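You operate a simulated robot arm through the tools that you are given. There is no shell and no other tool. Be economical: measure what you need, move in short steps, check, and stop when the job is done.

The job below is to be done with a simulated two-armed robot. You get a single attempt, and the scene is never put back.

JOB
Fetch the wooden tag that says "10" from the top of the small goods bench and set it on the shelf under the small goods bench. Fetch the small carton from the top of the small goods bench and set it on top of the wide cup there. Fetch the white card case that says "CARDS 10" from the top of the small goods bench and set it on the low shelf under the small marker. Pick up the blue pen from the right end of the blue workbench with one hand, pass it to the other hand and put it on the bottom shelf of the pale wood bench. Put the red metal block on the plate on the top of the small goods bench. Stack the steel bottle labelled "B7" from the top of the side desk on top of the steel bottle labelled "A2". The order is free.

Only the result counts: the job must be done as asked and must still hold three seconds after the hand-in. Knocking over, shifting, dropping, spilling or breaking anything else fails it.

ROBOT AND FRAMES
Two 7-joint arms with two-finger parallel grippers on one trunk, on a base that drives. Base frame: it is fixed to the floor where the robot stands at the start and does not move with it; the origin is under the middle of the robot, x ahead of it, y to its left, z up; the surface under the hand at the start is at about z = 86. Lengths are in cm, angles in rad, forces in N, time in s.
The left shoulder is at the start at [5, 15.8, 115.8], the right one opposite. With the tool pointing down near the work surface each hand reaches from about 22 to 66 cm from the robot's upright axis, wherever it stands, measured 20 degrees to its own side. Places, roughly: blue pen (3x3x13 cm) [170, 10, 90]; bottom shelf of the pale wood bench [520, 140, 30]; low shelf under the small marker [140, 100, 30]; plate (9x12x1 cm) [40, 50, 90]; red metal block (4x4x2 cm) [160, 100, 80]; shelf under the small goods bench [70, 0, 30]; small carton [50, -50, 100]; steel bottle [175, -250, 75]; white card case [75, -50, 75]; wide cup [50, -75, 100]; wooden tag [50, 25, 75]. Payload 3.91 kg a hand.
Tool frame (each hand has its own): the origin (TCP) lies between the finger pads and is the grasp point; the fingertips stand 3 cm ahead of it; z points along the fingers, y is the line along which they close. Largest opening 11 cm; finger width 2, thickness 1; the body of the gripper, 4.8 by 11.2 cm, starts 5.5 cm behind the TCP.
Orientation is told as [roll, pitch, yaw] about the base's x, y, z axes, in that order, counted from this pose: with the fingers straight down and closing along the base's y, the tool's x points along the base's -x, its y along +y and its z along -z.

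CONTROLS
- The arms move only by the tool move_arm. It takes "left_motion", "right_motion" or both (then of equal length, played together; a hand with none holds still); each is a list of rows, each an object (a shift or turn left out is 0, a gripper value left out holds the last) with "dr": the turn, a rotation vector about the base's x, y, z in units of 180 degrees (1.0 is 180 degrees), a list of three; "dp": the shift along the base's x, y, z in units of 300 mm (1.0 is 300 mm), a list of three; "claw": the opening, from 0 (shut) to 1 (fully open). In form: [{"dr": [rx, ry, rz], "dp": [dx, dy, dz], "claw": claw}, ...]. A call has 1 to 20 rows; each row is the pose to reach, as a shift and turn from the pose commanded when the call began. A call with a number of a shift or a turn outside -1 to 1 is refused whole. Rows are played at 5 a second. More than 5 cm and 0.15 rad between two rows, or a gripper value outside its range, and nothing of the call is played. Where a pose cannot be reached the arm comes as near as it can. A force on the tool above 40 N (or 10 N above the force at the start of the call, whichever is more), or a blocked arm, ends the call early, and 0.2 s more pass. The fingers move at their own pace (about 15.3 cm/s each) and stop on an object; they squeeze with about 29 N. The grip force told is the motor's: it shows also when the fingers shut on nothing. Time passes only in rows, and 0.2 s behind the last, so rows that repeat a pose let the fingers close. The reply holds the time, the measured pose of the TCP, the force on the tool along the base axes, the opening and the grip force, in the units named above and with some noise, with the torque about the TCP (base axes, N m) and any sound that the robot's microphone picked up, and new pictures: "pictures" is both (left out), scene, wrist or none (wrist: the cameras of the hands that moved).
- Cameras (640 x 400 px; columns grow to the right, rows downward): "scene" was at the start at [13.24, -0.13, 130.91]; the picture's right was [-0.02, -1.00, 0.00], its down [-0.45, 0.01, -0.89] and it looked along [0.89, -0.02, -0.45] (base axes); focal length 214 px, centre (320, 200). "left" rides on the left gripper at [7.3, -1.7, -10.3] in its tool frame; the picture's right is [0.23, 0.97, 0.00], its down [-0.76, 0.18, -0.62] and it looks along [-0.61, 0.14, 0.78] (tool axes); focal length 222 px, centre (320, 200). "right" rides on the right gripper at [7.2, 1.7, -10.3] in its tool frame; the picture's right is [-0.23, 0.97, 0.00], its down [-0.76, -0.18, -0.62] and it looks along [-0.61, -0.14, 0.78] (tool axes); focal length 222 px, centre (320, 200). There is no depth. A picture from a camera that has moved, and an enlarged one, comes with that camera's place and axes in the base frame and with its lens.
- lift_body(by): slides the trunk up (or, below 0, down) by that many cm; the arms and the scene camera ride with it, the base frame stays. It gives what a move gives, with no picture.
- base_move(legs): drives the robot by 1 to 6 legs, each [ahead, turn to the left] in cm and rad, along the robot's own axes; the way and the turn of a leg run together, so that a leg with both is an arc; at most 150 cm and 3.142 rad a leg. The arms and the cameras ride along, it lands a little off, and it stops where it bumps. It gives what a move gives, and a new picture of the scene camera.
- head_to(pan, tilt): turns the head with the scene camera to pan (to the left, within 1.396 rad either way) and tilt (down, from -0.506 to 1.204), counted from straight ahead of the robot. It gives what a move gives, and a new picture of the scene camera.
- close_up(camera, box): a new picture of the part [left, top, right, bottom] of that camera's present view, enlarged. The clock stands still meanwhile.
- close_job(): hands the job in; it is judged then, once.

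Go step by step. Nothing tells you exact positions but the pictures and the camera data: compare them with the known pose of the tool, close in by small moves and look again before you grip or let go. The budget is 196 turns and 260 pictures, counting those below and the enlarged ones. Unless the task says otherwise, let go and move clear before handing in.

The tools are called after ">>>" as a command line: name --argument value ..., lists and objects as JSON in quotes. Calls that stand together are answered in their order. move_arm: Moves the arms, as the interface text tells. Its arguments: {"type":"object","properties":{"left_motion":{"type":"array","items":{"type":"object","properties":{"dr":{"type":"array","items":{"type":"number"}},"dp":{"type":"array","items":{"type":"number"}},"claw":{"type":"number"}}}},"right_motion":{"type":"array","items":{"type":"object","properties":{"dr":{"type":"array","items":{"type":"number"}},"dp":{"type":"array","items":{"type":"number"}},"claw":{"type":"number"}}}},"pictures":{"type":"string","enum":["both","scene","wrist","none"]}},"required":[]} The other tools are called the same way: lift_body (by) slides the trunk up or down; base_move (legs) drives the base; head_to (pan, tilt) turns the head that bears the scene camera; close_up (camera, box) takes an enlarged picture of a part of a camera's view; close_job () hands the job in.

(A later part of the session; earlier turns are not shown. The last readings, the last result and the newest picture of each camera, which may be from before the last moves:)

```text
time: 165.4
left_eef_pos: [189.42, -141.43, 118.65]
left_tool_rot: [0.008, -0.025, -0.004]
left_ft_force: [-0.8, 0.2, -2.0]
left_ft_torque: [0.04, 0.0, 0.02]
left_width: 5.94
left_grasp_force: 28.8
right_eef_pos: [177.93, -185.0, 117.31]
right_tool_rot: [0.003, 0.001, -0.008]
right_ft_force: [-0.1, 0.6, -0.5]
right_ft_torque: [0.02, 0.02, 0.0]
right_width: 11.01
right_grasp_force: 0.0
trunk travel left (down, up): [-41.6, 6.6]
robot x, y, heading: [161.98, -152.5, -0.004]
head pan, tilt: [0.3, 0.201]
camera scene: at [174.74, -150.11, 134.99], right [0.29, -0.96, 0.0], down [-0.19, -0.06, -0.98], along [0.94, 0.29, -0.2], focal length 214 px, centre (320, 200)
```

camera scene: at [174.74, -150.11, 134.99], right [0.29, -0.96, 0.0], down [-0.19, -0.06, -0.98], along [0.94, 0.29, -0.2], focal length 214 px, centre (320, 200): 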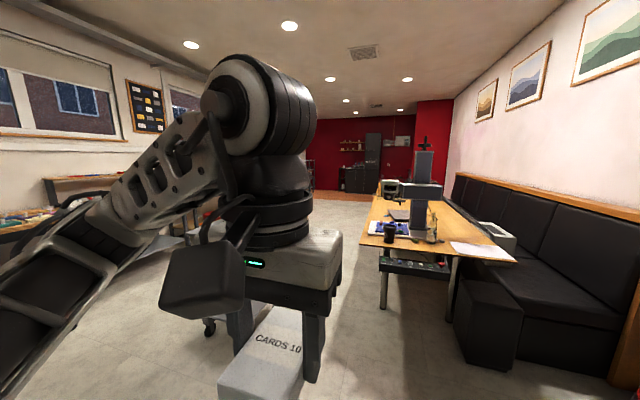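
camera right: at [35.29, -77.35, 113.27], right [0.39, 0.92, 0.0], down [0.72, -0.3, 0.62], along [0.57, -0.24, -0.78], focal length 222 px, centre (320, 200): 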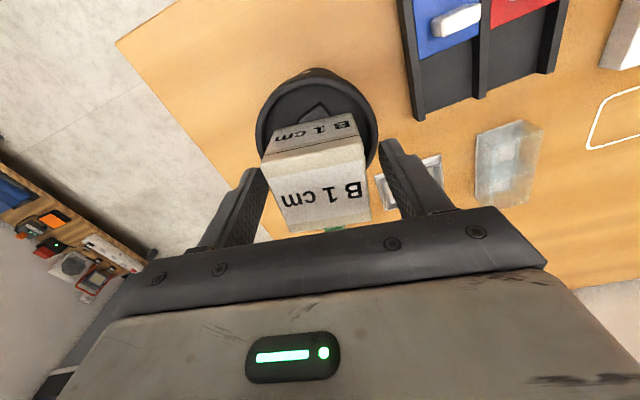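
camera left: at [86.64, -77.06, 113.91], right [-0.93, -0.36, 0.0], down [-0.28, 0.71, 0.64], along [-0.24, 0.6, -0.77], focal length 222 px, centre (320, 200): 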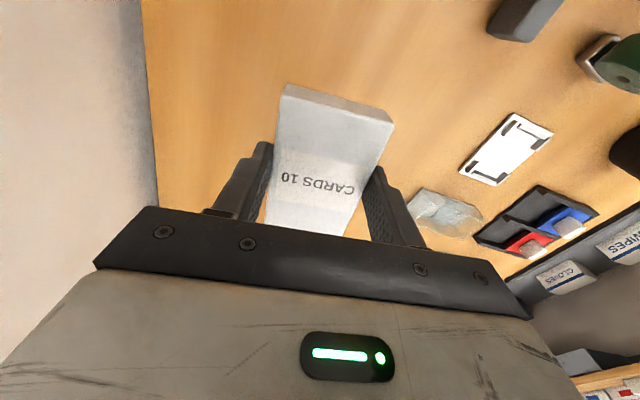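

I'll turn to face the area behind the partition to survey it.

>>> base_move --legs '[[20, 0], [0, 1.571]]'

>>> head_to --pan 0.45 --tilt 0.35

>>> head_to --pan -0.4 --tilt 0.35

```text
time: 170.9
left_eef_pos: [170.29, -125.32, 118.76]
left_tool_rot: [0.007, -0.024, 1.575]
left_ft_force: [0.5, 1.4, -0.9]
left_ft_torque: [0.0, -0.02, 0.0]
left_width: 5.89
left_grasp_force: 29.0
right_eef_pos: [213.87, -136.76, 117.25]
right_tool_rot: [0.002, 0.001, 1.569]
right_ft_force: [-0.7, -1.0, -0.2]
right_ft_torque: [0.02, -0.03, 0.0]
right_width: 11.0
right_grasp_force: 0.1
trunk travel left (down, up): [-41.6, 6.6]
robot x, y, heading: [181.61, -153.21, 1.57]
head pan, tilt: [0.3, 0.201]
camera scene: at [179.19, -140.0, 134.99], right [0.95, 0.3, 0.0], down [0.06, -0.19, -0.98], along [-0.29, 0.94, -0.2], focal length 214 px, centre (320, 200)
```

scene: 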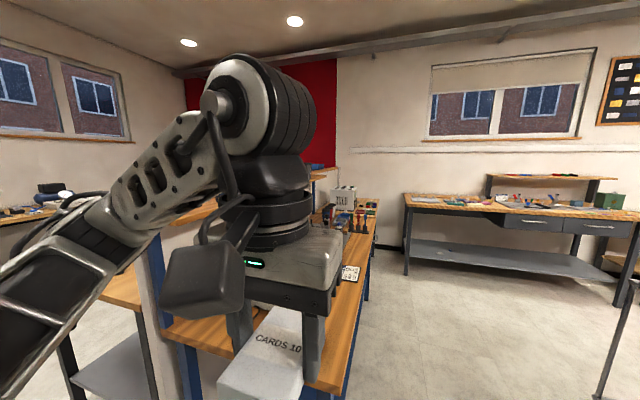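

```text
time: 171.6
left_eef_pos: [170.31, -125.46, 118.64]
left_tool_rot: [0.007, -0.025, 1.57]
left_ft_force: [-0.8, 0.3, -0.8]
left_ft_torque: [0.0, 0.0, -0.04]
left_width: 5.95
left_grasp_force: 28.7
right_eef_pos: [213.92, -136.54, 117.38]
right_tool_rot: [0.002, 0.001, 1.569]
right_ft_force: [-0.2, 0.4, 0.0]
right_ft_torque: [-0.01, -0.01, -0.03]
right_width: 11.02
right_grasp_force: 0.1
trunk travel left (down, up): [-41.6, 6.6]
robot x, y, heading: [181.81, -152.92, 1.571]
head pan, tilt: [0.45, 0.351]
camera scene: at [177.91, -140.52, 133.59], right [0.9, 0.44, 0.0], down [0.15, -0.31, -0.94], along [-0.41, 0.85, -0.34], focal length 214 px, centre (320, 200)
```

scene: 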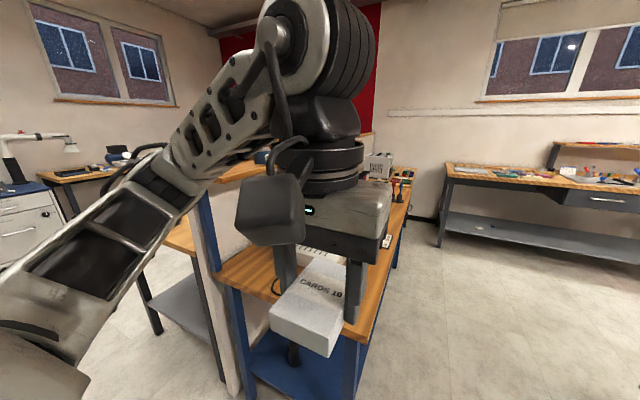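

```text
time: 172.7
left_eef_pos: [170.3, -125.42, 118.66]
left_tool_rot: [0.009, -0.024, 1.571]
left_ft_force: [-0.5, -0.3, -0.6]
left_ft_torque: [0.03, 0.0, 0.01]
left_width: 5.94
left_grasp_force: 29.3
right_eef_pos: [213.84, -136.58, 117.45]
right_tool_rot: [0.003, 0.001, 1.568]
right_ft_force: [-0.8, -0.1, 0.4]
right_ft_torque: [-0.06, -0.01, -0.01]
right_width: 10.98
right_grasp_force: 0.2
trunk travel left (down, up): [-41.6, 6.6]
robot x, y, heading: [181.74, -152.86, 1.575]
head pan, tilt: [-0.4, 0.351]
camera scene: at [185.57, -140.31, 133.59], right [0.92, -0.39, 0.0], down [-0.13, -0.32, -0.94], along [0.36, 0.87, -0.34], focal length 214 px, centre (320, 200)
```

scene: 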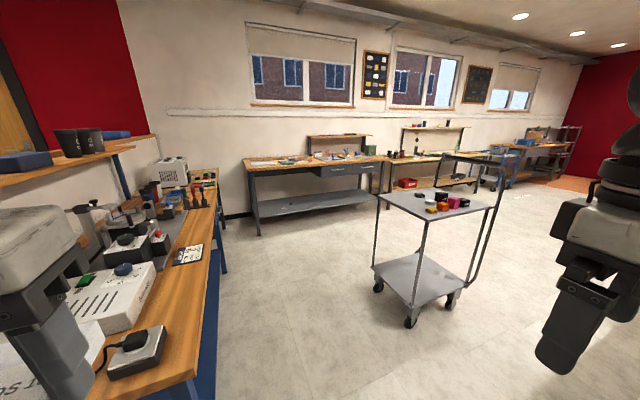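

>>> close_up --camera "scene" --box '[230, 120, 390, 220]'

>>> close_up --camera "scene" --box '[60, 140, 240, 300]'

>>> close_up --camera "scene" --box '[370, 110, 610, 230]'

```text
4.00 times, centred on (310, 170) of scene
camera zoom: at [185.57, -140.31, 133.59], right [0.92, -0.39, 0.0], down [-0.13, -0.32, -0.94], along [0.36, 0.87, -0.34], focal length 858 px, centre (360, 320)
```

zoom: 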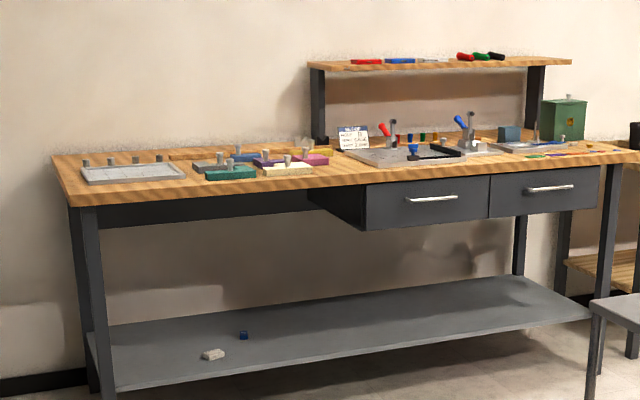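

```text
2.50 times, centred on (150, 220) of scene
camera zoom: at [185.57, -140.31, 133.59], right [0.92, -0.39, 0.0], down [-0.13, -0.32, -0.94], along [0.36, 0.87, -0.34], focal length 536 px, centre (745, 150)
```

zoom: 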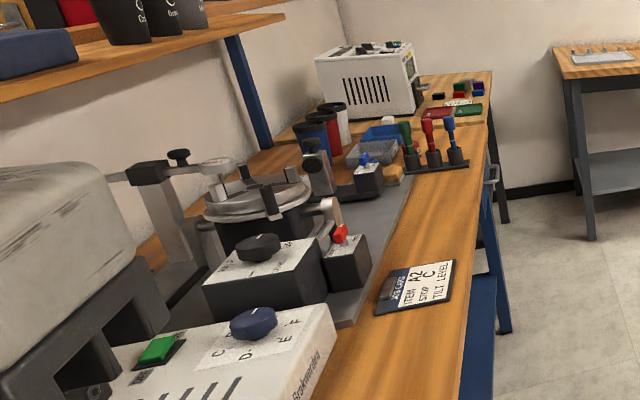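

```text
2.67 times, centred on (490, 170) of scene
camera zoom: at [185.57, -140.31, 133.59], right [0.92, -0.39, 0.0], down [-0.13, -0.32, -0.94], along [0.36, 0.87, -0.34], focal length 572 px, centre (-133, 280)
```

zoom: 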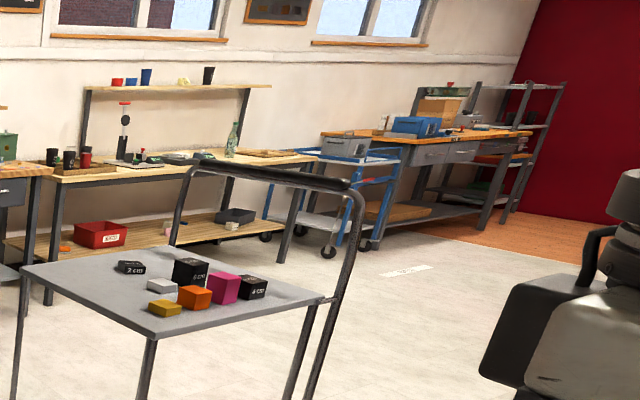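

The blue workbench lies behind the partition: pen stand (green/red/blue) at ≈[167, 1], red block near ≈[163, 85]. I'll drive around into the aisle at x≈218.

>>> base_move --legs '[[0, -0.5], [75, 0], [0, 0.5], [70, 0], [0, 1.0]]'

>>> head_to --pan 0.5 --tilt 0.45

>>> head_to --pan -0.3 --tilt 0.45

```text
time: 185.6
left_eef_pos: [187.92, -12.46, 118.66]
left_tool_rot: [0.009, -0.025, 2.55]
left_ft_force: [-0.1, -0.3, -1.3]
left_ft_torque: [0.0, 0.02, 0.02]
left_width: 5.93
left_grasp_force: 29.5
right_eef_pos: [221.74, 17.38, 117.44]
right_tool_rot: [0.003, 0.0, 2.545]
right_ft_force: [-0.8, -1.0, -0.1]
right_ft_torque: [-0.04, -0.02, 0.0]
right_width: 10.99
right_grasp_force: 0.1
trunk travel left (down, up): [-41.6, 6.6]
robot x, y, heading: [217.63, -18.21, 2.557]
head pan, tilt: [-0.4, 0.351]
camera scene: at [209.02, -8.09, 133.58], right [0.84, 0.55, 0.0], down [0.19, -0.29, -0.94], along [-0.51, 0.79, -0.34], focal length 214 px, centre (320, 200)
```

scene: 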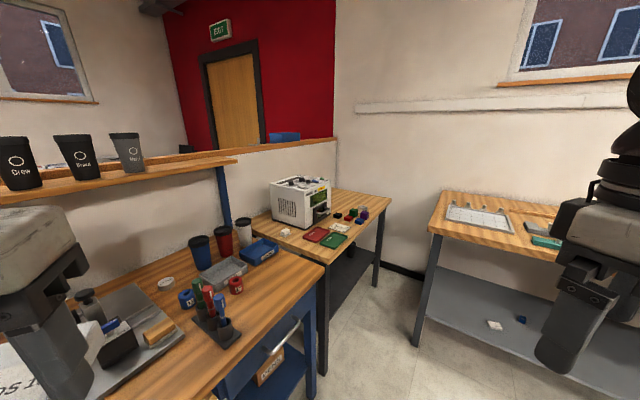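

```text
time: 186.8
left_eef_pos: [188.05, -12.44, 118.77]
left_tool_rot: [0.01, -0.025, 2.548]
left_ft_force: [0.5, 0.0, -1.6]
left_ft_torque: [0.0, 0.01, 0.01]
left_width: 5.92
left_grasp_force: 28.9
right_eef_pos: [221.79, 17.46, 117.31]
right_tool_rot: [0.002, 0.001, 2.546]
right_ft_force: [0.2, 0.3, -0.3]
right_ft_torque: [-0.02, 0.04, -0.02]
right_width: 10.99
right_grasp_force: 0.0
trunk travel left (down, up): [-41.6, 6.6]
robot x, y, heading: [217.61, -18.32, 2.553]
head pan, tilt: [0.499, 0.45]
camera scene: at [204.98, -15.01, 132.66], right [0.09, 1.0, 0.0], down [0.43, -0.04, -0.9], along [-0.9, 0.08, -0.44], focal length 214 px, centre (320, 200)
```

scene: 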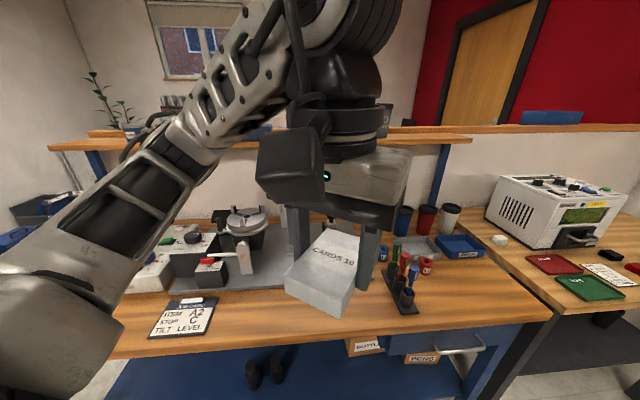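

```text
time: 187.9
left_eef_pos: [187.97, -12.53, 118.65]
left_tool_rot: [0.009, -0.024, 2.548]
left_ft_force: [0.0, 0.7, -1.6]
left_ft_torque: [0.0, -0.03, 0.02]
left_width: 5.94
left_grasp_force: 29.4
right_eef_pos: [221.8, 17.4, 117.39]
right_tool_rot: [0.002, 0.0, 2.546]
right_ft_force: [-1.1, -0.4, 0.1]
right_ft_torque: [0.0, 0.0, 0.02]
right_width: 10.97
right_grasp_force: 0.0
trunk travel left (down, up): [-41.6, 6.6]
robot x, y, heading: [217.56, -18.31, 2.55]
head pan, tilt: [-0.3, 0.45]
camera scene: at [208.35, -8.72, 132.66], right [0.78, 0.63, 0.0], down [0.27, -0.34, -0.9], along [-0.57, 0.7, -0.44], focal length 214 px, centre (320, 200)
```

scene: 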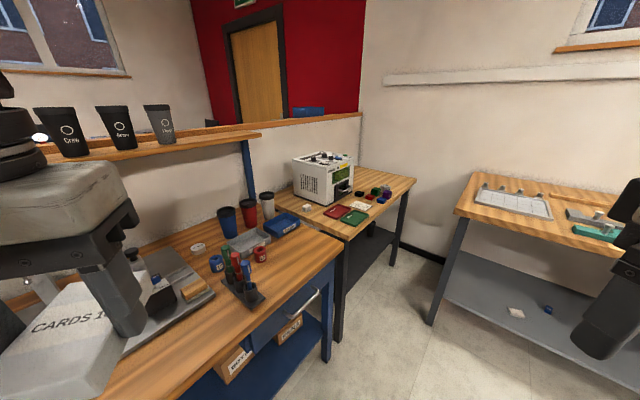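

>>> close_up --camera "scene" --box '[290, 150, 450, 270]'

>>> close_up --camera "scene" --box '[180, 200, 340, 320]'

```text
3.33 times, centred on (370, 210) of scene
camera zoom: at [208.35, -8.72, 132.66], right [0.78, 0.63, 0.0], down [0.27, -0.34, -0.9], along [-0.57, 0.7, -0.44], focal length 715 px, centre (153, 167)
```

zoom: 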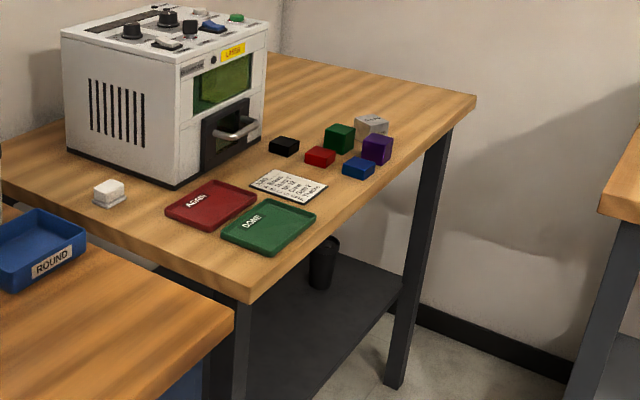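

```text
3.33 times, centred on (260, 260) of scene
camera zoom: at [208.35, -8.72, 132.66], right [0.78, 0.63, 0.0], down [0.27, -0.34, -0.9], along [-0.57, 0.7, -0.44], focal length 715 px, centre (520, 0)
```

zoom: 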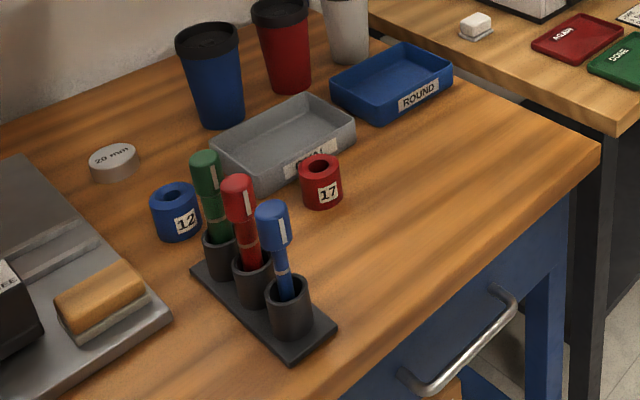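

The oven-like box with a LASER label is the small marker; its bench (top z≈79) has the low shelf and the red block (~[161, 94]). I'll drive nearer.

>>> base_move --legs '[[0, -0.78], [60, 0], [0, 0.62]]'

>>> head_to --pan 0.1 --tilt 0.75

>>> head_to --pan -0.9 --tilt 0.75

```text
time: 195.1
left_eef_pos: [177.41, 51.45, 118.71]
left_tool_rot: [0.008, -0.025, 2.393]
left_ft_force: [0.3, 0.3, -1.1]
left_ft_torque: [0.02, 0.01, -0.01]
left_width: 5.94
left_grasp_force: 29.1
right_eef_pos: [215.27, 75.66, 117.27]
right_tool_rot: [0.002, 0.0, 2.388]
right_ft_force: [-0.3, 0.6, 0.7]
right_ft_torque: [0.01, -0.01, 0.02]
right_width: 10.98
right_grasp_force: 0.2
trunk travel left (down, up): [-41.6, 6.6]
robot x, y, heading: [205.46, 41.12, 2.397]
head pan, tilt: [-0.3, 0.45]
camera scene: at [197.94, 51.81, 132.66], right [0.87, 0.5, 0.0], down [0.22, -0.38, -0.9], along [-0.45, 0.78, -0.44], focal length 214 px, centre (320, 200)
```

scene: 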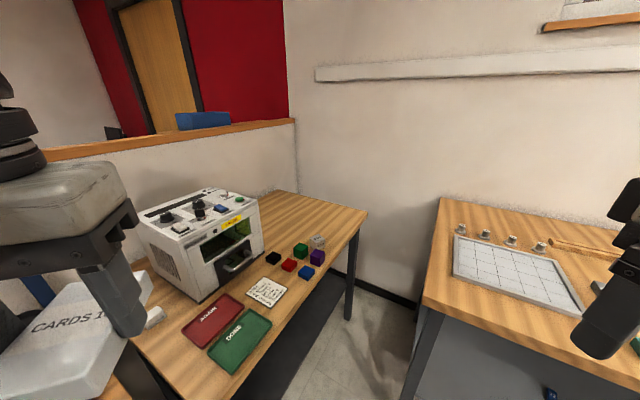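

```text
time: 195.9
left_eef_pos: [177.29, 51.38, 118.68]
left_tool_rot: [0.008, -0.025, 2.39]
left_ft_force: [0.0, -0.8, -1.1]
left_ft_torque: [0.01, 0.01, -0.04]
left_width: 5.94
left_grasp_force: 29.2
right_eef_pos: [215.27, 75.59, 117.44]
right_tool_rot: [0.002, 0.002, 2.389]
right_ft_force: [-0.7, -0.1, -0.3]
right_ft_torque: [0.02, 0.02, -0.01]
right_width: 11.0
right_grasp_force: 0.1
trunk travel left (down, up): [-41.6, 6.6]
robot x, y, heading: [205.35, 40.76, 2.394]
head pan, tilt: [0.099, 0.75]
camera scene: at [195.94, 48.87, 130.03], right [0.61, 0.8, 0.0], down [0.54, -0.41, -0.73], along [-0.58, 0.44, -0.68], focal length 214 px, centre (320, 200)
```

scene: 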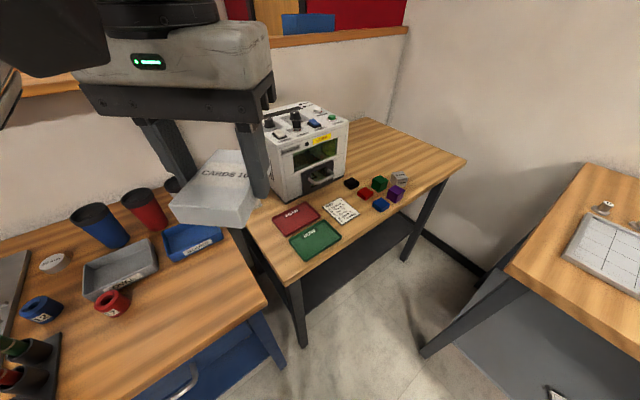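

```text
time: 197.2
left_eef_pos: [177.41, 51.34, 118.77]
left_tool_rot: [0.01, -0.025, 2.391]
left_ft_force: [0.1, 0.6, -0.7]
left_ft_torque: [0.0, -0.02, -0.01]
left_width: 5.9
left_grasp_force: 29.2
right_eef_pos: [215.25, 75.49, 117.43]
right_tool_rot: [0.002, -0.001, 2.389]
right_ft_force: [0.1, 0.7, -0.3]
right_ft_torque: [0.02, -0.02, -0.01]
right_width: 11.03
right_grasp_force: 0.0
trunk travel left (down, up): [-41.6, 6.6]
robot x, y, heading: [205.55, 40.82, 2.395]
head pan, tilt: [-0.901, 0.75]
camera scene: at [203.18, 52.11, 130.02], right [1.0, -0.08, 0.0], down [-0.05, -0.68, -0.73], along [0.06, 0.73, -0.68], focal length 214 px, centre (320, 200)
```

scene: 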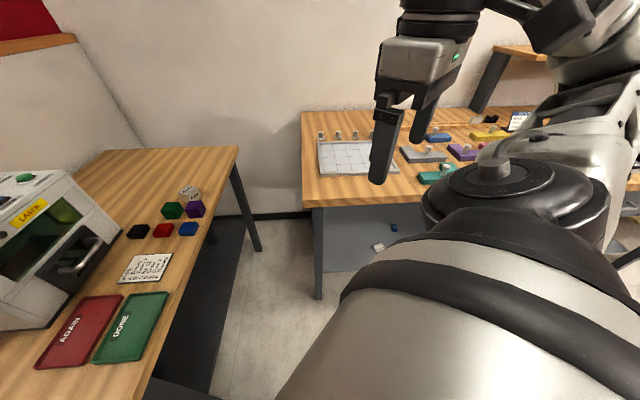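

Measured: bench edge x≈172, shelf z≈30–35, bench A corner ≥[203, 97]. I'll back off along the insertion line, then lower and stretch the left arm as before.

>>> base_move --legs '[[0, 0.444], [-30, 0], [0, -0.339]]'

>>> move_arm --right_motion '[{"dp": [-0.1, 0.0, 0]}, {"dp": [-0.2, 0.0, 0]}, {"dp": [-0.3, 0.0, 0]}, {"dp": [-0.4, 0.0, 0]}]' --pictures "none"

>>> lift_body --by -40

>>> head_to --pan -0.1 --tilt 0.5

```text
time: 201.6
left_eef_pos: [205.18, 39.35, 118.71]
left_tool_rot: [0.009, -0.024, 2.496]
left_ft_force: [-0.3, -0.7, -1.6]
left_ft_torque: [-0.01, 0.04, 0.03]
left_width: 5.95
left_grasp_force: 29.0
right_eef_pos: [240.38, 67.28, 117.37]
right_tool_rot: [0.001, 0.0, 2.495]
right_ft_force: [0.2, -0.7, 0.0]
right_ft_torque: [-0.02, 0.0, -0.02]
right_width: 10.99
right_grasp_force: 0.1
trunk travel left (down, up): [-41.6, 6.6]
robot x, y, heading: [234.18, 31.8, 2.498]
head pan, tilt: [-0.901, 0.75]
camera scene: at [230.79, 42.78, 130.02], right [1.0, 0.03, 0.0], down [0.02, -0.68, -0.73], along [-0.02, 0.73, -0.68], focal length 214 px, centre (320, 200)
```

scene: 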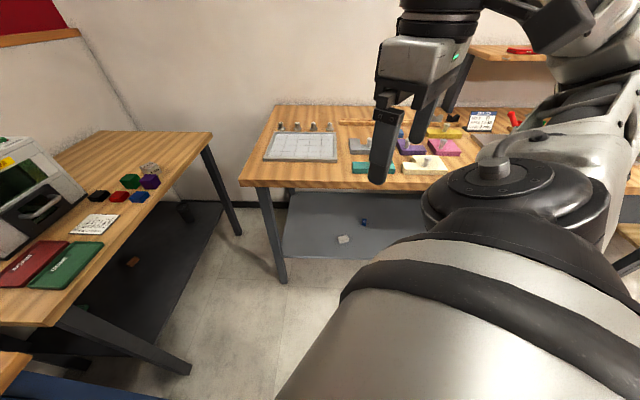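

```text
time: 202.6
left_eef_pos: [204.98, 39.26, 118.69]
left_tool_rot: [0.007, -0.023, 2.497]
left_ft_force: [-0.8, 0.8, -0.5]
left_ft_torque: [0.03, 0.0, 0.01]
left_width: 5.94
left_grasp_force: 29.1
right_eef_pos: [228.21, 67.37, 117.28]
right_tool_rot: [0.0, -0.001, 2.495]
right_ft_force: [-0.1, 0.4, 0.8]
right_ft_torque: [0.02, -0.01, 0.01]
right_width: 11.02
right_grasp_force: 0.1
trunk travel left (down, up): [-41.6, 6.6]
robot x, y, heading: [233.94, 31.91, 2.499]
head pan, tilt: [-0.901, 0.75]
```

```text
time: 206.4
left_eef_pos: [205.06, 39.36, 78.66]
left_tool_rot: [0.01, -0.023, 2.497]
left_ft_force: [-0.1, 0.5, -1.4]
left_ft_torque: [-0.02, -0.01, 0.02]
left_width: 5.94
left_grasp_force: 28.7
right_eef_pos: [228.19, 67.4, 77.34]
right_tool_rot: [0.002, 0.001, 2.495]
right_ft_force: [0.9, 0.1, -0.4]
right_ft_torque: [-0.01, -0.04, 0.0]
right_width: 10.97
right_grasp_force: 0.1
trunk travel left (down, up): [-1.6, 46.6]
robot x, y, heading: [234.05, 32.04, 2.498]
head pan, tilt: [-0.901, 0.75]
```

```text
time: 207.6
left_eef_pos: [205.07, 39.33, 78.68]
left_tool_rot: [0.007, -0.022, 2.498]
left_ft_force: [0.4, 0.3, -1.1]
left_ft_torque: [-0.01, 0.02, -0.02]
left_width: 5.95
left_grasp_force: 29.0
right_eef_pos: [228.25, 67.57, 77.33]
right_tool_rot: [0.001, -0.001, 2.496]
right_ft_force: [-0.8, 0.8, 0.0]
right_ft_torque: [-0.03, 0.02, -0.01]
right_width: 10.99
right_grasp_force: 0.0
trunk travel left (down, up): [-1.6, 46.6]
robot x, y, heading: [234.0, 31.68, 2.501]
head pan, tilt: [-0.099, 0.499]
camera scene: at [224.29, 40.64, 92.21], right [0.68, 0.74, 0.0], down [0.35, -0.32, -0.88], along [-0.65, 0.59, -0.48], focal length 214 px, centre (320, 200)
```

scene: 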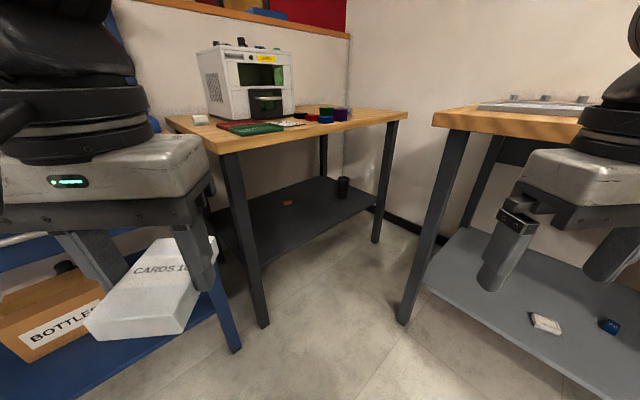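

Left elbow would hit the leg here; the right arm's elbow would be clear. I'll set the case down temporarily on the free front corner of the blue bench and regrip it lengthwise with the right hand.

>>> lift_body --by 40

>>> base_move --legs '[[0, 0.076], [27, 0], [0, 0.43]]'

>>> head_to --pan -0.15 --tilt 0.9

```text
time: 211.4
left_eef_pos: [205.14, 39.28, 118.61]
left_tool_rot: [0.009, -0.023, 2.498]
left_ft_force: [0.0, 0.0, -0.8]
left_ft_torque: [0.04, -0.03, -0.01]
left_width: 5.94
left_grasp_force: 28.9
right_eef_pos: [228.22, 67.43, 117.3]
right_tool_rot: [0.002, 0.0, 2.496]
right_ft_force: [0.8, 0.0, 0.4]
right_ft_torque: [-0.02, -0.01, 0.01]
right_width: 11.02
right_grasp_force: 0.1
trunk travel left (down, up): [-41.6, 6.6]
robot x, y, heading: [234.14, 32.03, 2.497]
head pan, tilt: [-0.099, 0.499]
```

```text
time: 215.0
left_eef_pos: [182.41, 38.92, 118.65]
left_tool_rot: [0.005, -0.024, 2.996]
left_ft_force: [0.3, -1.1, -1.5]
left_ft_torque: [0.02, 0.0, 0.01]
left_width: 5.94
left_grasp_force: 29.0
right_eef_pos: [189.27, 74.77, 117.26]
right_tool_rot: [0.002, -0.001, 2.994]
right_ft_force: [-0.3, -0.2, 0.2]
right_ft_torque: [0.0, -0.06, 0.01]
right_width: 11.03
right_grasp_force: 0.0
trunk travel left (down, up): [-41.6, 6.6]
robot x, y, heading: [211.4, 46.3, 2.994]
head pan, tilt: [-0.099, 0.499]
camera scene: at [198.66, 49.24, 132.22], right [0.24, 0.97, 0.0], down [0.46, -0.12, -0.88], along [-0.85, 0.21, -0.48], focal length 214 px, centre (320, 200)
```

scene: 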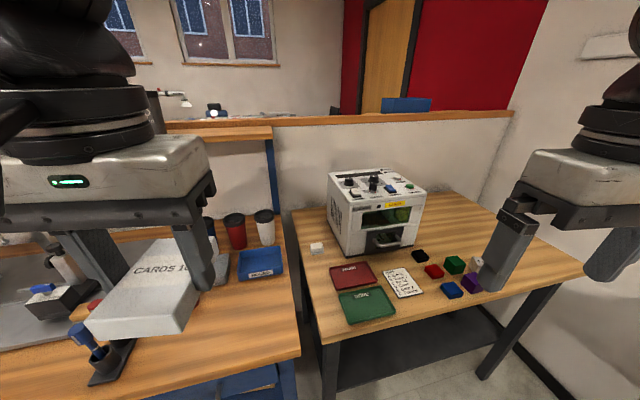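

```text
time: 215.9
left_eef_pos: [182.4, 38.98, 118.71]
left_tool_rot: [0.008, -0.025, 2.994]
left_ft_force: [0.2, 0.1, -1.9]
left_ft_torque: [-0.01, -0.02, 0.0]
left_width: 5.93
left_grasp_force: 29.4
right_eef_pos: [189.43, 74.68, 117.44]
right_tool_rot: [0.002, -0.002, 2.993]
right_ft_force: [0.0, -0.3, 0.4]
right_ft_torque: [0.02, -0.02, 0.0]
right_width: 11.0
right_grasp_force: 0.0
trunk travel left (down, up): [-41.6, 6.6]
robot x, y, heading: [211.18, 46.82, 2.997]
head pan, tilt: [-0.15, 0.901]
camera scene: at [200.28, 49.27, 128.84], right [0.29, 0.96, 0.0], down [0.75, -0.23, -0.62], along [-0.59, 0.18, -0.78], focal length 214 px, centre (320, 200)
```

scene: 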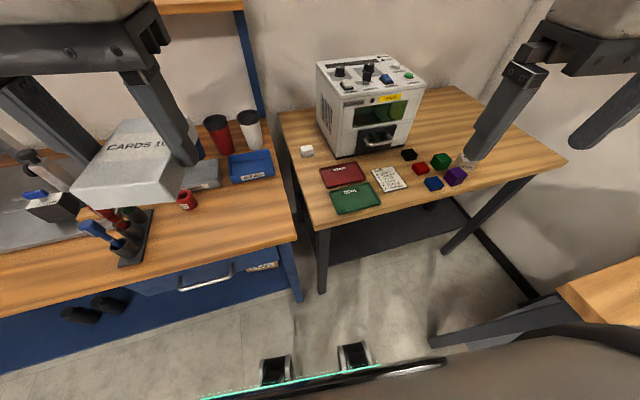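

Free area at ≈[167, 39]. Rotate the left hand and bring the case above it.

>>> move_arm --left_motion '[{"dp": [-0.05, 0, -0.03], "dr": [0, 0, 0.042]}, {"dp": [-0.1, 0, -0.06], "dr": [0, 0, 0.084]}, {"dp": [-0.15, 0, -0.1], "dr": [0, 0, 0.126]}, {"dp": [-0.2, 0, -0.15], "dr": [0, 0, 0.168]}, {"dp": [-0.26, 0, -0.2], "dr": [0, 0, 0.21]}, {"dp": [-0.32, 0, -0.27], "dr": [0, 0, 0.252]}, {"dp": [-0.38, 0, -0.34], "dr": [0, 0, 0.294]}, {"dp": [-0.44, 0, -0.41], "dr": [0, 0, 0.336]}, {"dp": [-0.5, 0, -0.5], "dr": [0, 0, 0.382]}, {"dp": [-0.513, 0, -0.6], "dr": [0, 0, 0.382]}]' --pictures "both"

```text
time: 218.1
left_eef_pos: [167.13, 39.05, 100.78]
left_tool_rot: [0.009, -0.026, -2.085]
left_ft_force: [-0.9, -0.2, -2.0]
left_ft_torque: [0.01, 0.01, 0.0]
left_width: 5.91
left_grasp_force: 28.9
right_eef_pos: [189.36, 74.73, 117.33]
right_tool_rot: [0.001, -0.001, 2.994]
right_ft_force: [0.1, 0.8, 0.1]
right_ft_torque: [0.02, 0.0, 0.0]
right_width: 11.01
right_grasp_force: 0.0
trunk travel left (down, up): [-41.6, 6.6]
robot x, y, heading: [211.27, 46.29, 2.996]
head pan, tilt: [-0.15, 0.901]
camera scene: at [200.27, 49.25, 128.83], right [0.29, 0.96, 0.0], down [0.75, -0.23, -0.62], along [-0.59, 0.18, -0.78], focal length 214 px, centre (320, 200)
camera left: at [169.36, 46.53, 110.96], right [0.96, -0.28, 0.0], down [-0.22, -0.73, 0.64], along [-0.18, -0.62, -0.77], focal length 222 px, centre (320, 200)
```

scene: 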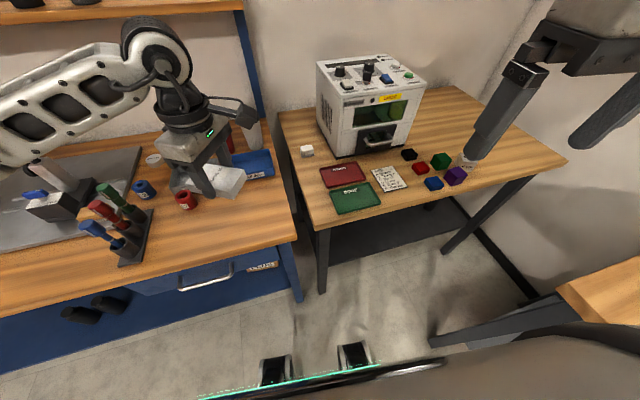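
left: 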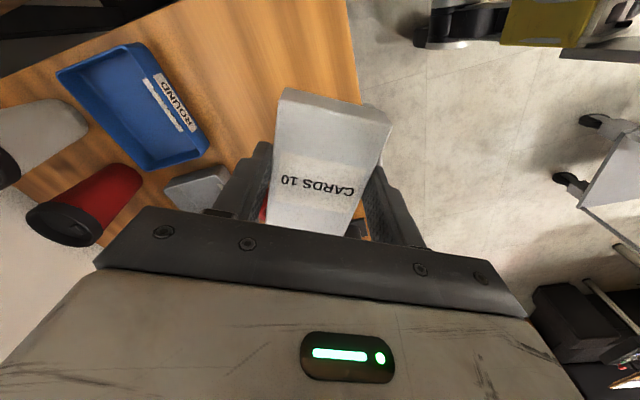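

>>> move_arm --left_motion '[{"dp": [0, 0, -0.12]}, {"dp": [0, 0, -0.24]}, {"dp": [0, 0, -0.32]}, {"dp": [0, 0, -0.35]}]' --pictures "wrist"

>>> move_arm --left_motion '[{"dp": [0, 0, -0.013]}, {"dp": [0, 0, -0.026]}, {"dp": [0, 0, -0.04]}]' --pictures "none"

```text
time: 219.1
left_eef_pos: [167.05, 39.01, 90.4]
left_tool_rot: [0.006, -0.025, -2.089]
left_ft_force: [0.4, -0.7, -1.0]
left_ft_torque: [-0.02, 0.02, 0.02]
left_width: 5.94
left_grasp_force: 29.1
right_eef_pos: [189.27, 74.69, 117.09]
right_tool_rot: [0.001, -0.002, 2.994]
right_ft_force: [0.3, 0.3, 0.4]
right_ft_torque: [-0.02, 0.03, 0.0]
right_width: 11.0
right_grasp_force: 0.1
trunk travel left (down, up): [-41.6, 6.6]
robot x, y, heading: [211.18, 46.71, 3.0]
head pan, tilt: [-0.15, 0.901]
camera left: at [169.34, 46.51, 100.54], right [0.96, -0.28, 0.0], down [-0.22, -0.73, 0.64], along [-0.18, -0.62, -0.77], focal length 222 px, centre (320, 200)
```

left: 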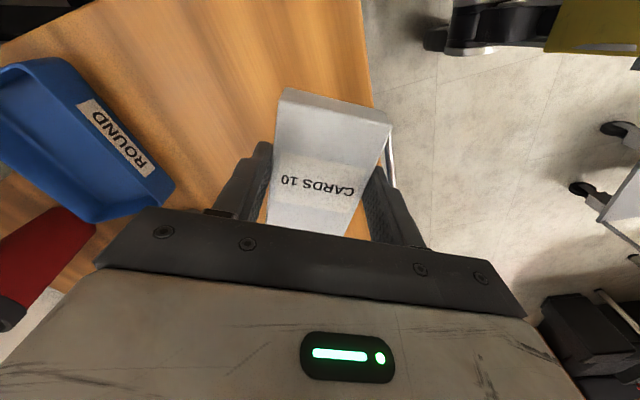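

```text
time: 219.9
left_eef_pos: [167.08, 39.04, 89.17]
left_tool_rot: [0.009, -0.024, -2.087]
left_ft_force: [0.6, 0.5, -0.8]
left_ft_torque: [-0.01, 0.03, -0.02]
left_width: 5.94
left_grasp_force: 29.3
right_eef_pos: [189.39, 74.8, 117.3]
right_tool_rot: [0.002, 0.0, 2.992]
right_ft_force: [0.1, 0.1, -0.1]
right_ft_torque: [-0.04, -0.03, -0.03]
right_width: 11.0
right_grasp_force: 0.0
trunk travel left (down, up): [-41.6, 6.6]
robot x, y, heading: [211.13, 46.4, 2.994]
head pan, tilt: [-0.15, 0.901]
```

The blue bench top is lower than assumed and its edge nearer; shift 5 cm inward and continue down.

>>> move_arm --left_motion '[{"dp": [-0.08, 0, 0]}, {"dp": [-0.167, -0.01, 0]}, {"dp": [-0.167, -0.01, -0.06]}, {"dp": [-0.167, -0.01, -0.12]}]' --pictures "both"

```text
time: 220.9
left_eef_pos: [162.0, 38.83, 85.37]
left_tool_rot: [0.007, -0.023, -2.087]
left_ft_force: [0.5, -0.9, -0.1]
left_ft_torque: [0.01, -0.01, -0.04]
left_width: 5.92
left_grasp_force: 28.7
right_eef_pos: [189.23, 74.76, 117.31]
right_tool_rot: [0.001, 0.0, 2.993]
right_ft_force: [0.3, 0.5, -0.3]
right_ft_torque: [-0.02, 0.02, -0.01]
right_width: 11.0
right_grasp_force: 0.1
trunk travel left (down, up): [-41.6, 6.6]
robot x, y, heading: [211.36, 46.62, 2.992]
head pan, tilt: [-0.15, 0.901]
camera scene: at [200.27, 49.27, 128.83], right [0.29, 0.96, 0.0], down [0.75, -0.23, -0.62], along [-0.59, 0.18, -0.78], focal length 214 px, centre (320, 200)
camera left: at [164.17, 46.27, 95.69], right [0.96, -0.28, 0.0], down [-0.22, -0.73, 0.64], along [-0.18, -0.62, -0.77], focal length 222 px, centre (320, 200)
```

scene: 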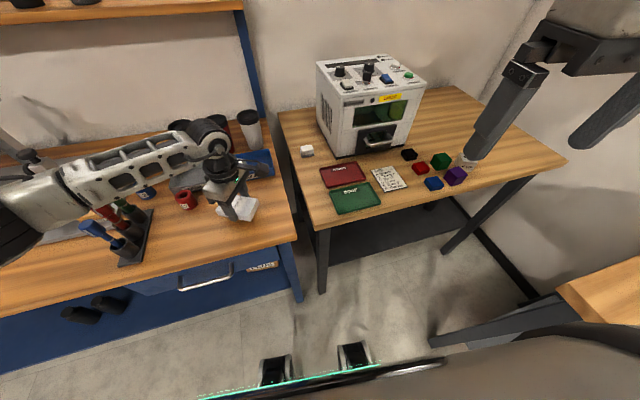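
left: 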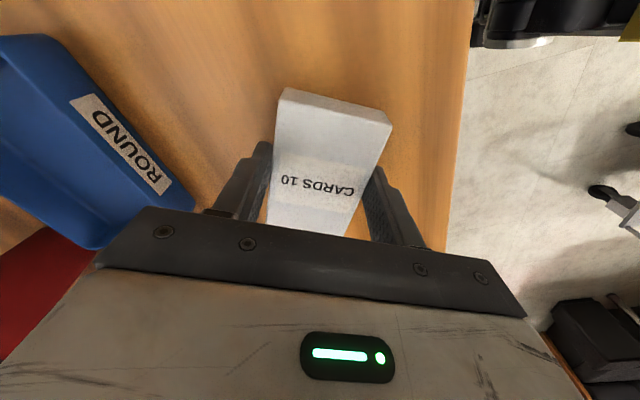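

>>> move_arm --left_motion '[{"dp": [0, 0, -0.025]}, {"dp": [0, 0, -0.05]}, {"dp": [0, 0, -0.065]}]' --pictures "none"

>>> move_arm --left_motion '[{"dp": [0, 0, -0.015]}, {"dp": [0, 0, -0.03]}]' --pictures "wrist"

```text
time: 221.7
left_eef_pos: [162.14, 38.74, 83.52]
left_tool_rot: [0.009, -0.025, -2.088]
left_ft_force: [-1.3, 0.4, -1.2]
left_ft_torque: [0.01, 0.0, -0.01]
left_width: 5.93
left_grasp_force: 28.6
right_eef_pos: [189.32, 74.8, 117.33]
right_tool_rot: [0.001, -0.002, 2.993]
right_ft_force: [-0.8, -0.2, -0.5]
right_ft_torque: [-0.01, 0.01, 0.02]
right_width: 10.99
right_grasp_force: 0.0
trunk travel left (down, up): [-41.6, 6.6]
robot x, y, heading: [211.31, 46.43, 2.999]
head pan, tilt: [-0.15, 0.901]
```

```text
time: 222.3
left_eef_pos: [161.87, 38.84, 82.98]
left_tool_rot: [0.001, -0.024, -2.088]
left_ft_force: [2.2, -3.7, 30.1]
left_ft_torque: [0.0, -0.63, -0.1]
left_width: 5.95
left_grasp_force: 28.8
right_eef_pos: [189.52, 74.76, 117.4]
right_tool_rot: [0.003, -0.004, 2.993]
right_ft_force: [0.6, -0.4, 0.2]
right_ft_torque: [0.0, -0.02, 0.0]
right_width: 11.0
right_grasp_force: 0.0
trunk travel left (down, up): [-41.6, 6.6]
robot x, y, heading: [211.16, 46.16, 2.999]
head pan, tilt: [-0.15, 0.901]
camera left: at [164.27, 46.18, 93.25], right [0.96, -0.28, -0.01], down [-0.21, -0.74, 0.64], along [-0.19, -0.61, -0.77], focal length 222 px, centre (320, 200)
```

left: 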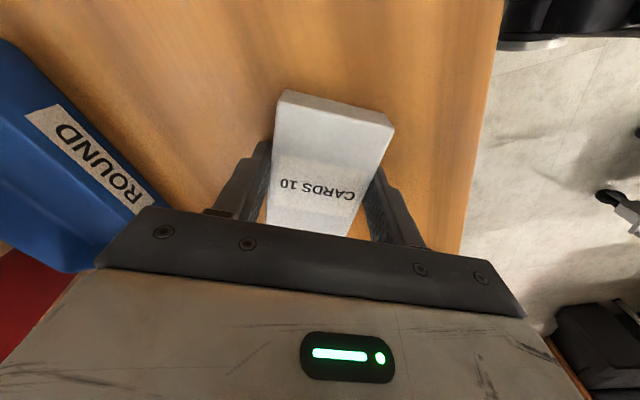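

Contact (blue bench top z≈80). Release, rise, and retract the left hand.

>>> move_arm --left_motion '[{"dp": [0, 0, 0.01], "claw": 0.62}, {"dp": [0, 0, 0.01], "claw": 0.7}, {"dp": [0, 0, 0.01], "claw": 0.7}, {"dp": [0, 0, 0.12], "claw": 0.7}, {"dp": [0, 0, 0.27]}, {"dp": [0, 0, 0.42]}, {"dp": [0, 0, 0.57]}, {"dp": [0, 0, 0.72]}, {"dp": [0, 0, 0.87]}, {"dp": [0, 0, 1.0]}]' --pictures "none"

>>> move_arm --left_motion '[{"dp": [0.07, 0, 0.03], "dr": [0, 0, -0.042]}, {"dp": [0.14, 0, 0.06], "dr": [0, 0, -0.084]}, {"dp": [0.21, 0, 0.1], "dr": [0, 0, -0.126]}, {"dp": [0.28, 0, 0.14], "dr": [0, 0, -0.168]}, {"dp": [0.35, 0, 0.17], "dr": [0, 0, -0.21]}, {"dp": [0.42, 0, 0.2], "dr": [0, 0, -0.252]}, {"dp": [0.5, 0, 0.2], "dr": [0, 0, -0.294]}, {"dp": [0.58, 0, 0.2], "dr": [0, 0, -0.336]}, {"dp": [0.66, 0, 0.2], "dr": [0, 0, -0.382], "claw": 1}]' --pictures "scene"

```text
time: 224.5
left_eef_pos: [162.12, 38.57, 112.54]
left_tool_rot: [0.009, -0.024, -2.09]
left_ft_force: [0.3, 0.8, 0.3]
left_ft_torque: [0.0, 0.03, 0.03]
left_width: 7.71
left_grasp_force: 0.0
right_eef_pos: [189.42, 74.79, 117.3]
right_tool_rot: [0.002, -0.002, 2.995]
right_ft_force: [-0.5, 0.0, -0.2]
right_ft_torque: [0.0, -0.01, 0.0]
right_width: 10.99
right_grasp_force: 0.2
trunk travel left (down, up): [-41.6, 6.6]
robot x, y, heading: [211.47, 46.37, 2.995]
head pan, tilt: [-0.15, 0.901]
```

```text
time: 226.5
left_eef_pos: [181.96, 38.64, 118.71]
left_tool_rot: [0.008, -0.024, 2.992]
left_ft_force: [1.0, 0.3, 0.4]
left_ft_torque: [0.01, -0.02, -0.03]
left_width: 10.98
left_grasp_force: 0.0
right_eef_pos: [189.3, 74.88, 117.17]
right_tool_rot: [0.002, -0.002, 2.994]
right_ft_force: [0.5, -0.5, -0.5]
right_ft_torque: [0.03, 0.0, 0.01]
right_width: 10.99
right_grasp_force: 0.2
trunk travel left (down, up): [-41.6, 6.6]
robot x, y, heading: [211.37, 46.51, 2.999]
head pan, tilt: [-0.15, 0.901]
camera scene: at [200.3, 49.28, 128.83], right [0.29, 0.96, 0.0], down [0.75, -0.23, -0.62], along [-0.59, 0.18, -0.78], focal length 214 px, centre (320, 200)
```

scene: 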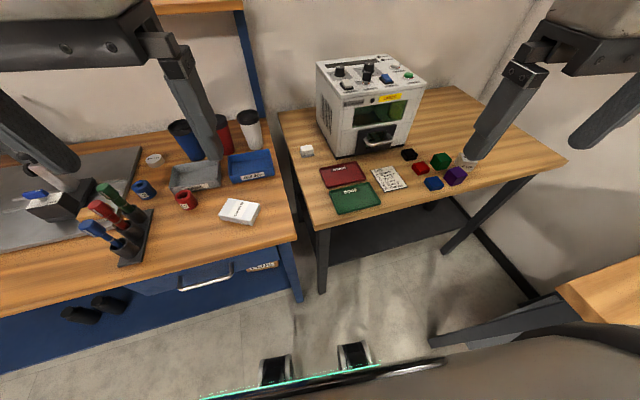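

Case is down safely. Rotate the base left and bring in the right hand to regrip it lengthwise.

>>> base_move --legs '[[0, 0.55]]'

```text
time: 228.4
left_eef_pos: [190.36, 24.3, 118.71]
left_tool_rot: [0.008, -0.026, -2.74]
left_ft_force: [0.6, 0.1, -0.6]
left_ft_torque: [0.01, 0.0, 0.0]
left_width: 11.0
left_grasp_force: 0.2
right_eef_pos: [177.84, 59.18, 117.34]
right_tool_rot: [0.001, -0.001, -2.74]
right_ft_force: [-0.2, -0.1, 0.3]
right_ft_torque: [0.01, 0.01, 0.02]
right_width: 11.01
right_grasp_force: 0.0
trunk travel left (down, up): [-41.6, 6.6]
robot x, y, heading: [211.81, 46.29, -2.737]
head pan, tilt: [-0.15, 0.901]
camera scene: at [200.48, 43.0, 128.83], right [-0.25, 0.97, 0.0], down [0.76, 0.2, -0.62], along [-0.6, -0.16, -0.78], focal length 214 px, centre (320, 200)
```

scene: 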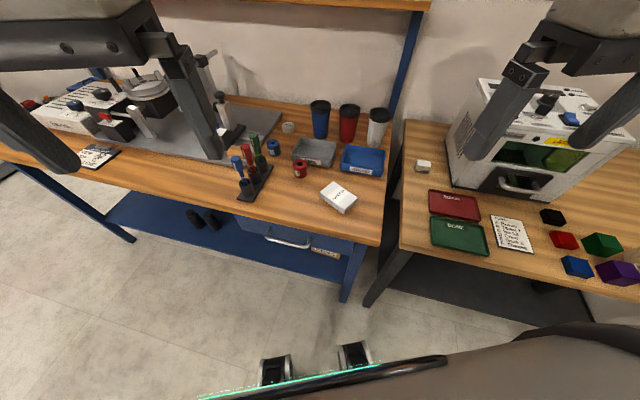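

>>> move_arm --right_motion '[{"dp": [-0.066, -0.085, -0.06], "dr": [0, 0, -0.037]}, {"dp": [-0.132, -0.17, -0.12], "dr": [0, 0, -0.073]}, {"dp": [-0.198, -0.255, -0.18], "dr": [0, 0, -0.11]}, {"dp": [-0.264, -0.34, -0.24], "dr": [0, 0, -0.146]}, {"dp": [-0.33, -0.425, -0.32], "dr": [0, 0, -0.183]}, {"dp": [-0.396, -0.51, -0.4], "dr": [0, 0, -0.219]}, {"dp": [-0.462, -0.595, -0.48], "dr": [0, 0, -0.255]}, {"dp": [-0.527, -0.68, -0.57], "dr": [0, 0, -0.291]}]' --pictures "wrist"

```text
time: 230.2
left_eef_pos: [190.35, 24.54, 118.76]
left_tool_rot: [0.007, -0.024, -2.74]
left_ft_force: [-0.6, -0.2, 0.3]
left_ft_torque: [0.01, 0.01, -0.01]
left_width: 11.01
left_grasp_force: 0.1
right_eef_pos: [162.96, 42.03, 101.01]
right_tool_rot: [0.004, -0.003, 2.625]
right_ft_force: [0.5, 0.3, 0.6]
right_ft_torque: [0.0, -0.02, -0.02]
right_width: 11.02
right_grasp_force: 0.0
right hand out of reach, approached as far as the arm can: row 8
trunk travel left (down, up): [-41.6, 6.6]
robot x, y, heading: [211.58, 46.38, -2.734]
head pan, tilt: [-0.15, 0.901]
camera right: at [168.58, 37.02, 111.36], right [-0.68, -0.74, 0.0], down [-0.57, 0.53, 0.62], along [-0.46, 0.42, -0.78], focal length 222 px, centre (320, 200)
```

right: 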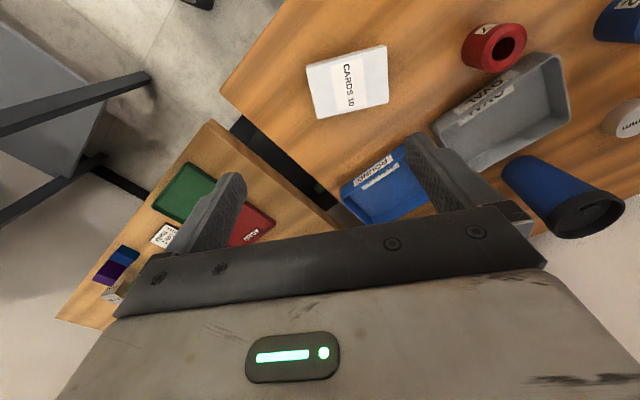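

Move the base 6 cm closer to gain reach, then re-align.

>>> base_move --legs '[[6, 0]]'

>>> move_arm --right_motion '[{"dp": [0.08, -0.02, 0], "claw": 1}, {"dp": [0.155, -0.045, 0], "claw": 1}, {"dp": [0.155, -0.045, -0.1], "claw": 1}]' --pictures "wrist"

```text
time: 231.2
left_eef_pos: [184.53, 22.09, 118.57]
left_tool_rot: [0.008, -0.024, -2.738]
left_ft_force: [-0.8, 0.0, -0.3]
left_ft_torque: [0.03, -0.01, -0.04]
left_width: 10.99
left_grasp_force: 0.2
right_eef_pos: [157.46, 39.56, 101.04]
right_tool_rot: [0.003, 0.002, 2.628]
right_ft_force: [-0.8, -1.0, 0.7]
right_ft_torque: [0.01, 0.0, 0.03]
right_width: 10.98
right_grasp_force: 0.1
trunk travel left (down, up): [-41.6, 6.6]
robot x, y, heading: [205.77, 43.94, -2.741]
head pan, tilt: [-0.15, 0.901]
camera scene: at [194.86, 40.63, 128.82], right [-0.25, 0.97, 0.0], down [0.76, 0.2, -0.62], along [-0.6, -0.16, -0.78], focal length 214 px, centre (320, 200)
```

scene: 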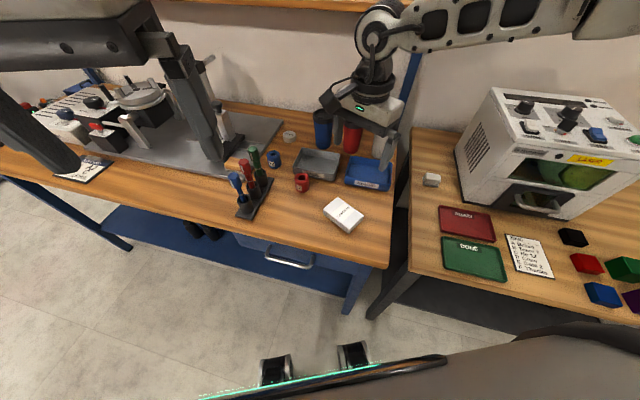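

```text
time: 232.0
left_eef_pos: [184.65, 22.08, 118.8]
left_tool_rot: [0.01, -0.025, -2.739]
left_ft_force: [-0.5, 0.2, 0.4]
left_ft_torque: [0.0, 0.01, -0.01]
left_width: 10.99
left_grasp_force: 0.0
right_eef_pos: [162.07, 39.54, 98.59]
right_tool_rot: [0.005, 0.001, 2.627]
right_ft_force: [-0.1, 1.0, -0.3]
right_ft_torque: [-0.05, 0.01, 0.02]
right_width: 10.99
right_grasp_force: 0.1
right hand out of reach, approached as far as the arm can: row 2, 3
trunk travel left (down, up): [-41.6, 6.6]
robot x, y, heading: [206.2, 44.1, -2.734]
head pan, tilt: [-0.15, 0.901]
camera right: at [167.73, 34.55, 108.87], right [-0.68, -0.74, 0.01], down [-0.57, 0.53, 0.62], along [-0.46, 0.42, -0.78], focal length 222 px, centre (320, 200)
```

right: 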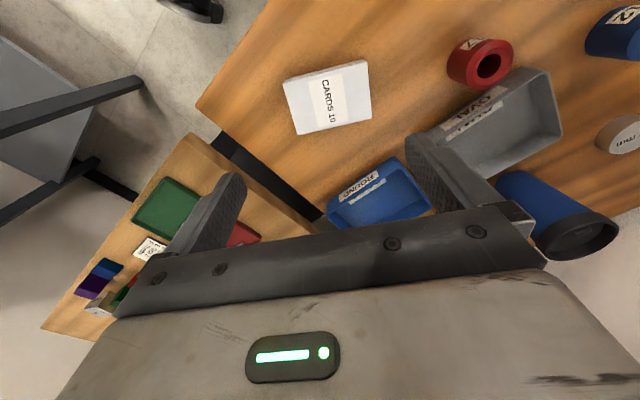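

>>> base_move --legs '[[0, 0.1]]'

>>> move_arm --right_motion '[{"dp": [-0.005, 0.05, -0.08], "dr": [0, 0, -0.015]}, {"dp": [-0.005, 0.1, -0.2], "dr": [0, 0, -0.032]}]' --pictures "wrist"

```text
time: 232.9
left_eef_pos: [187.0, 20.1, 118.75]
left_tool_rot: [0.006, -0.024, -2.638]
left_ft_force: [-0.5, 1.5, 0.0]
left_ft_torque: [0.01, 0.03, 0.03]
left_width: 11.02
left_grasp_force: 0.0
right_eef_pos: [162.79, 35.1, 98.65]
right_tool_rot: [0.003, -0.001, 2.727]
right_ft_force: [0.0, 0.3, -0.1]
right_ft_torque: [0.03, 0.03, 0.03]
right_width: 11.01
right_grasp_force: 0.0
trunk travel left (down, up): [-41.6, 6.6]
robot x, y, heading: [205.75, 44.07, -2.635]
head pan, tilt: [-0.15, 0.901]
camera scene: at [195.36, 39.55, 128.83], right [-0.35, 0.94, 0.0], down [0.74, 0.27, -0.62], along [-0.58, -0.21, -0.78], focal length 214 px, centre (320, 200)
```

scene: 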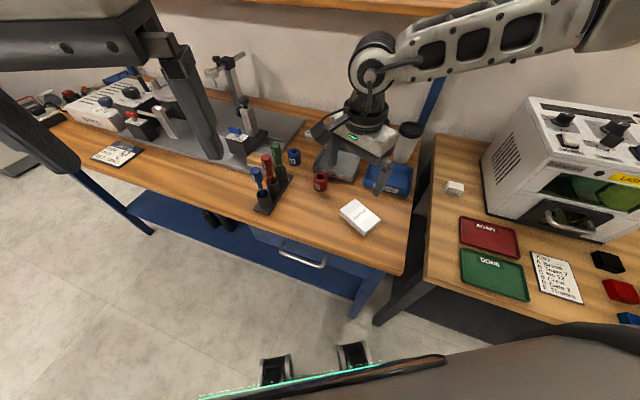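

```text
time: 233.5
left_eef_pos: [187.04, 20.18, 118.64]
left_tool_rot: [0.007, -0.023, -2.639]
left_ft_force: [0.4, 0.0, 0.0]
left_ft_torque: [-0.02, 0.02, 0.03]
left_width: 10.99
left_grasp_force: 0.1
right_eef_pos: [162.6, 38.09, 92.55]
right_tool_rot: [0.004, 0.0, 2.627]
right_ft_force: [-0.1, -0.1, 1.1]
right_ft_torque: [-0.01, 0.0, 0.0]
right_width: 10.99
right_grasp_force: 0.1
trunk travel left (down, up): [-41.6, 6.6]
robot x, y, heading: [205.82, 44.28, -2.641]
head pan, tilt: [-0.15, 0.901]
camera right: at [168.15, 33.24, 102.89], right [-0.68, -0.74, 0.01], down [-0.57, 0.53, 0.62], along [-0.46, 0.42, -0.78], focal length 222 px, centre (320, 200)
```

right: 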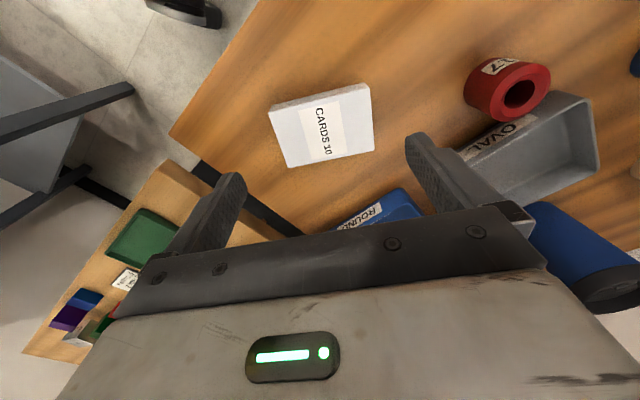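

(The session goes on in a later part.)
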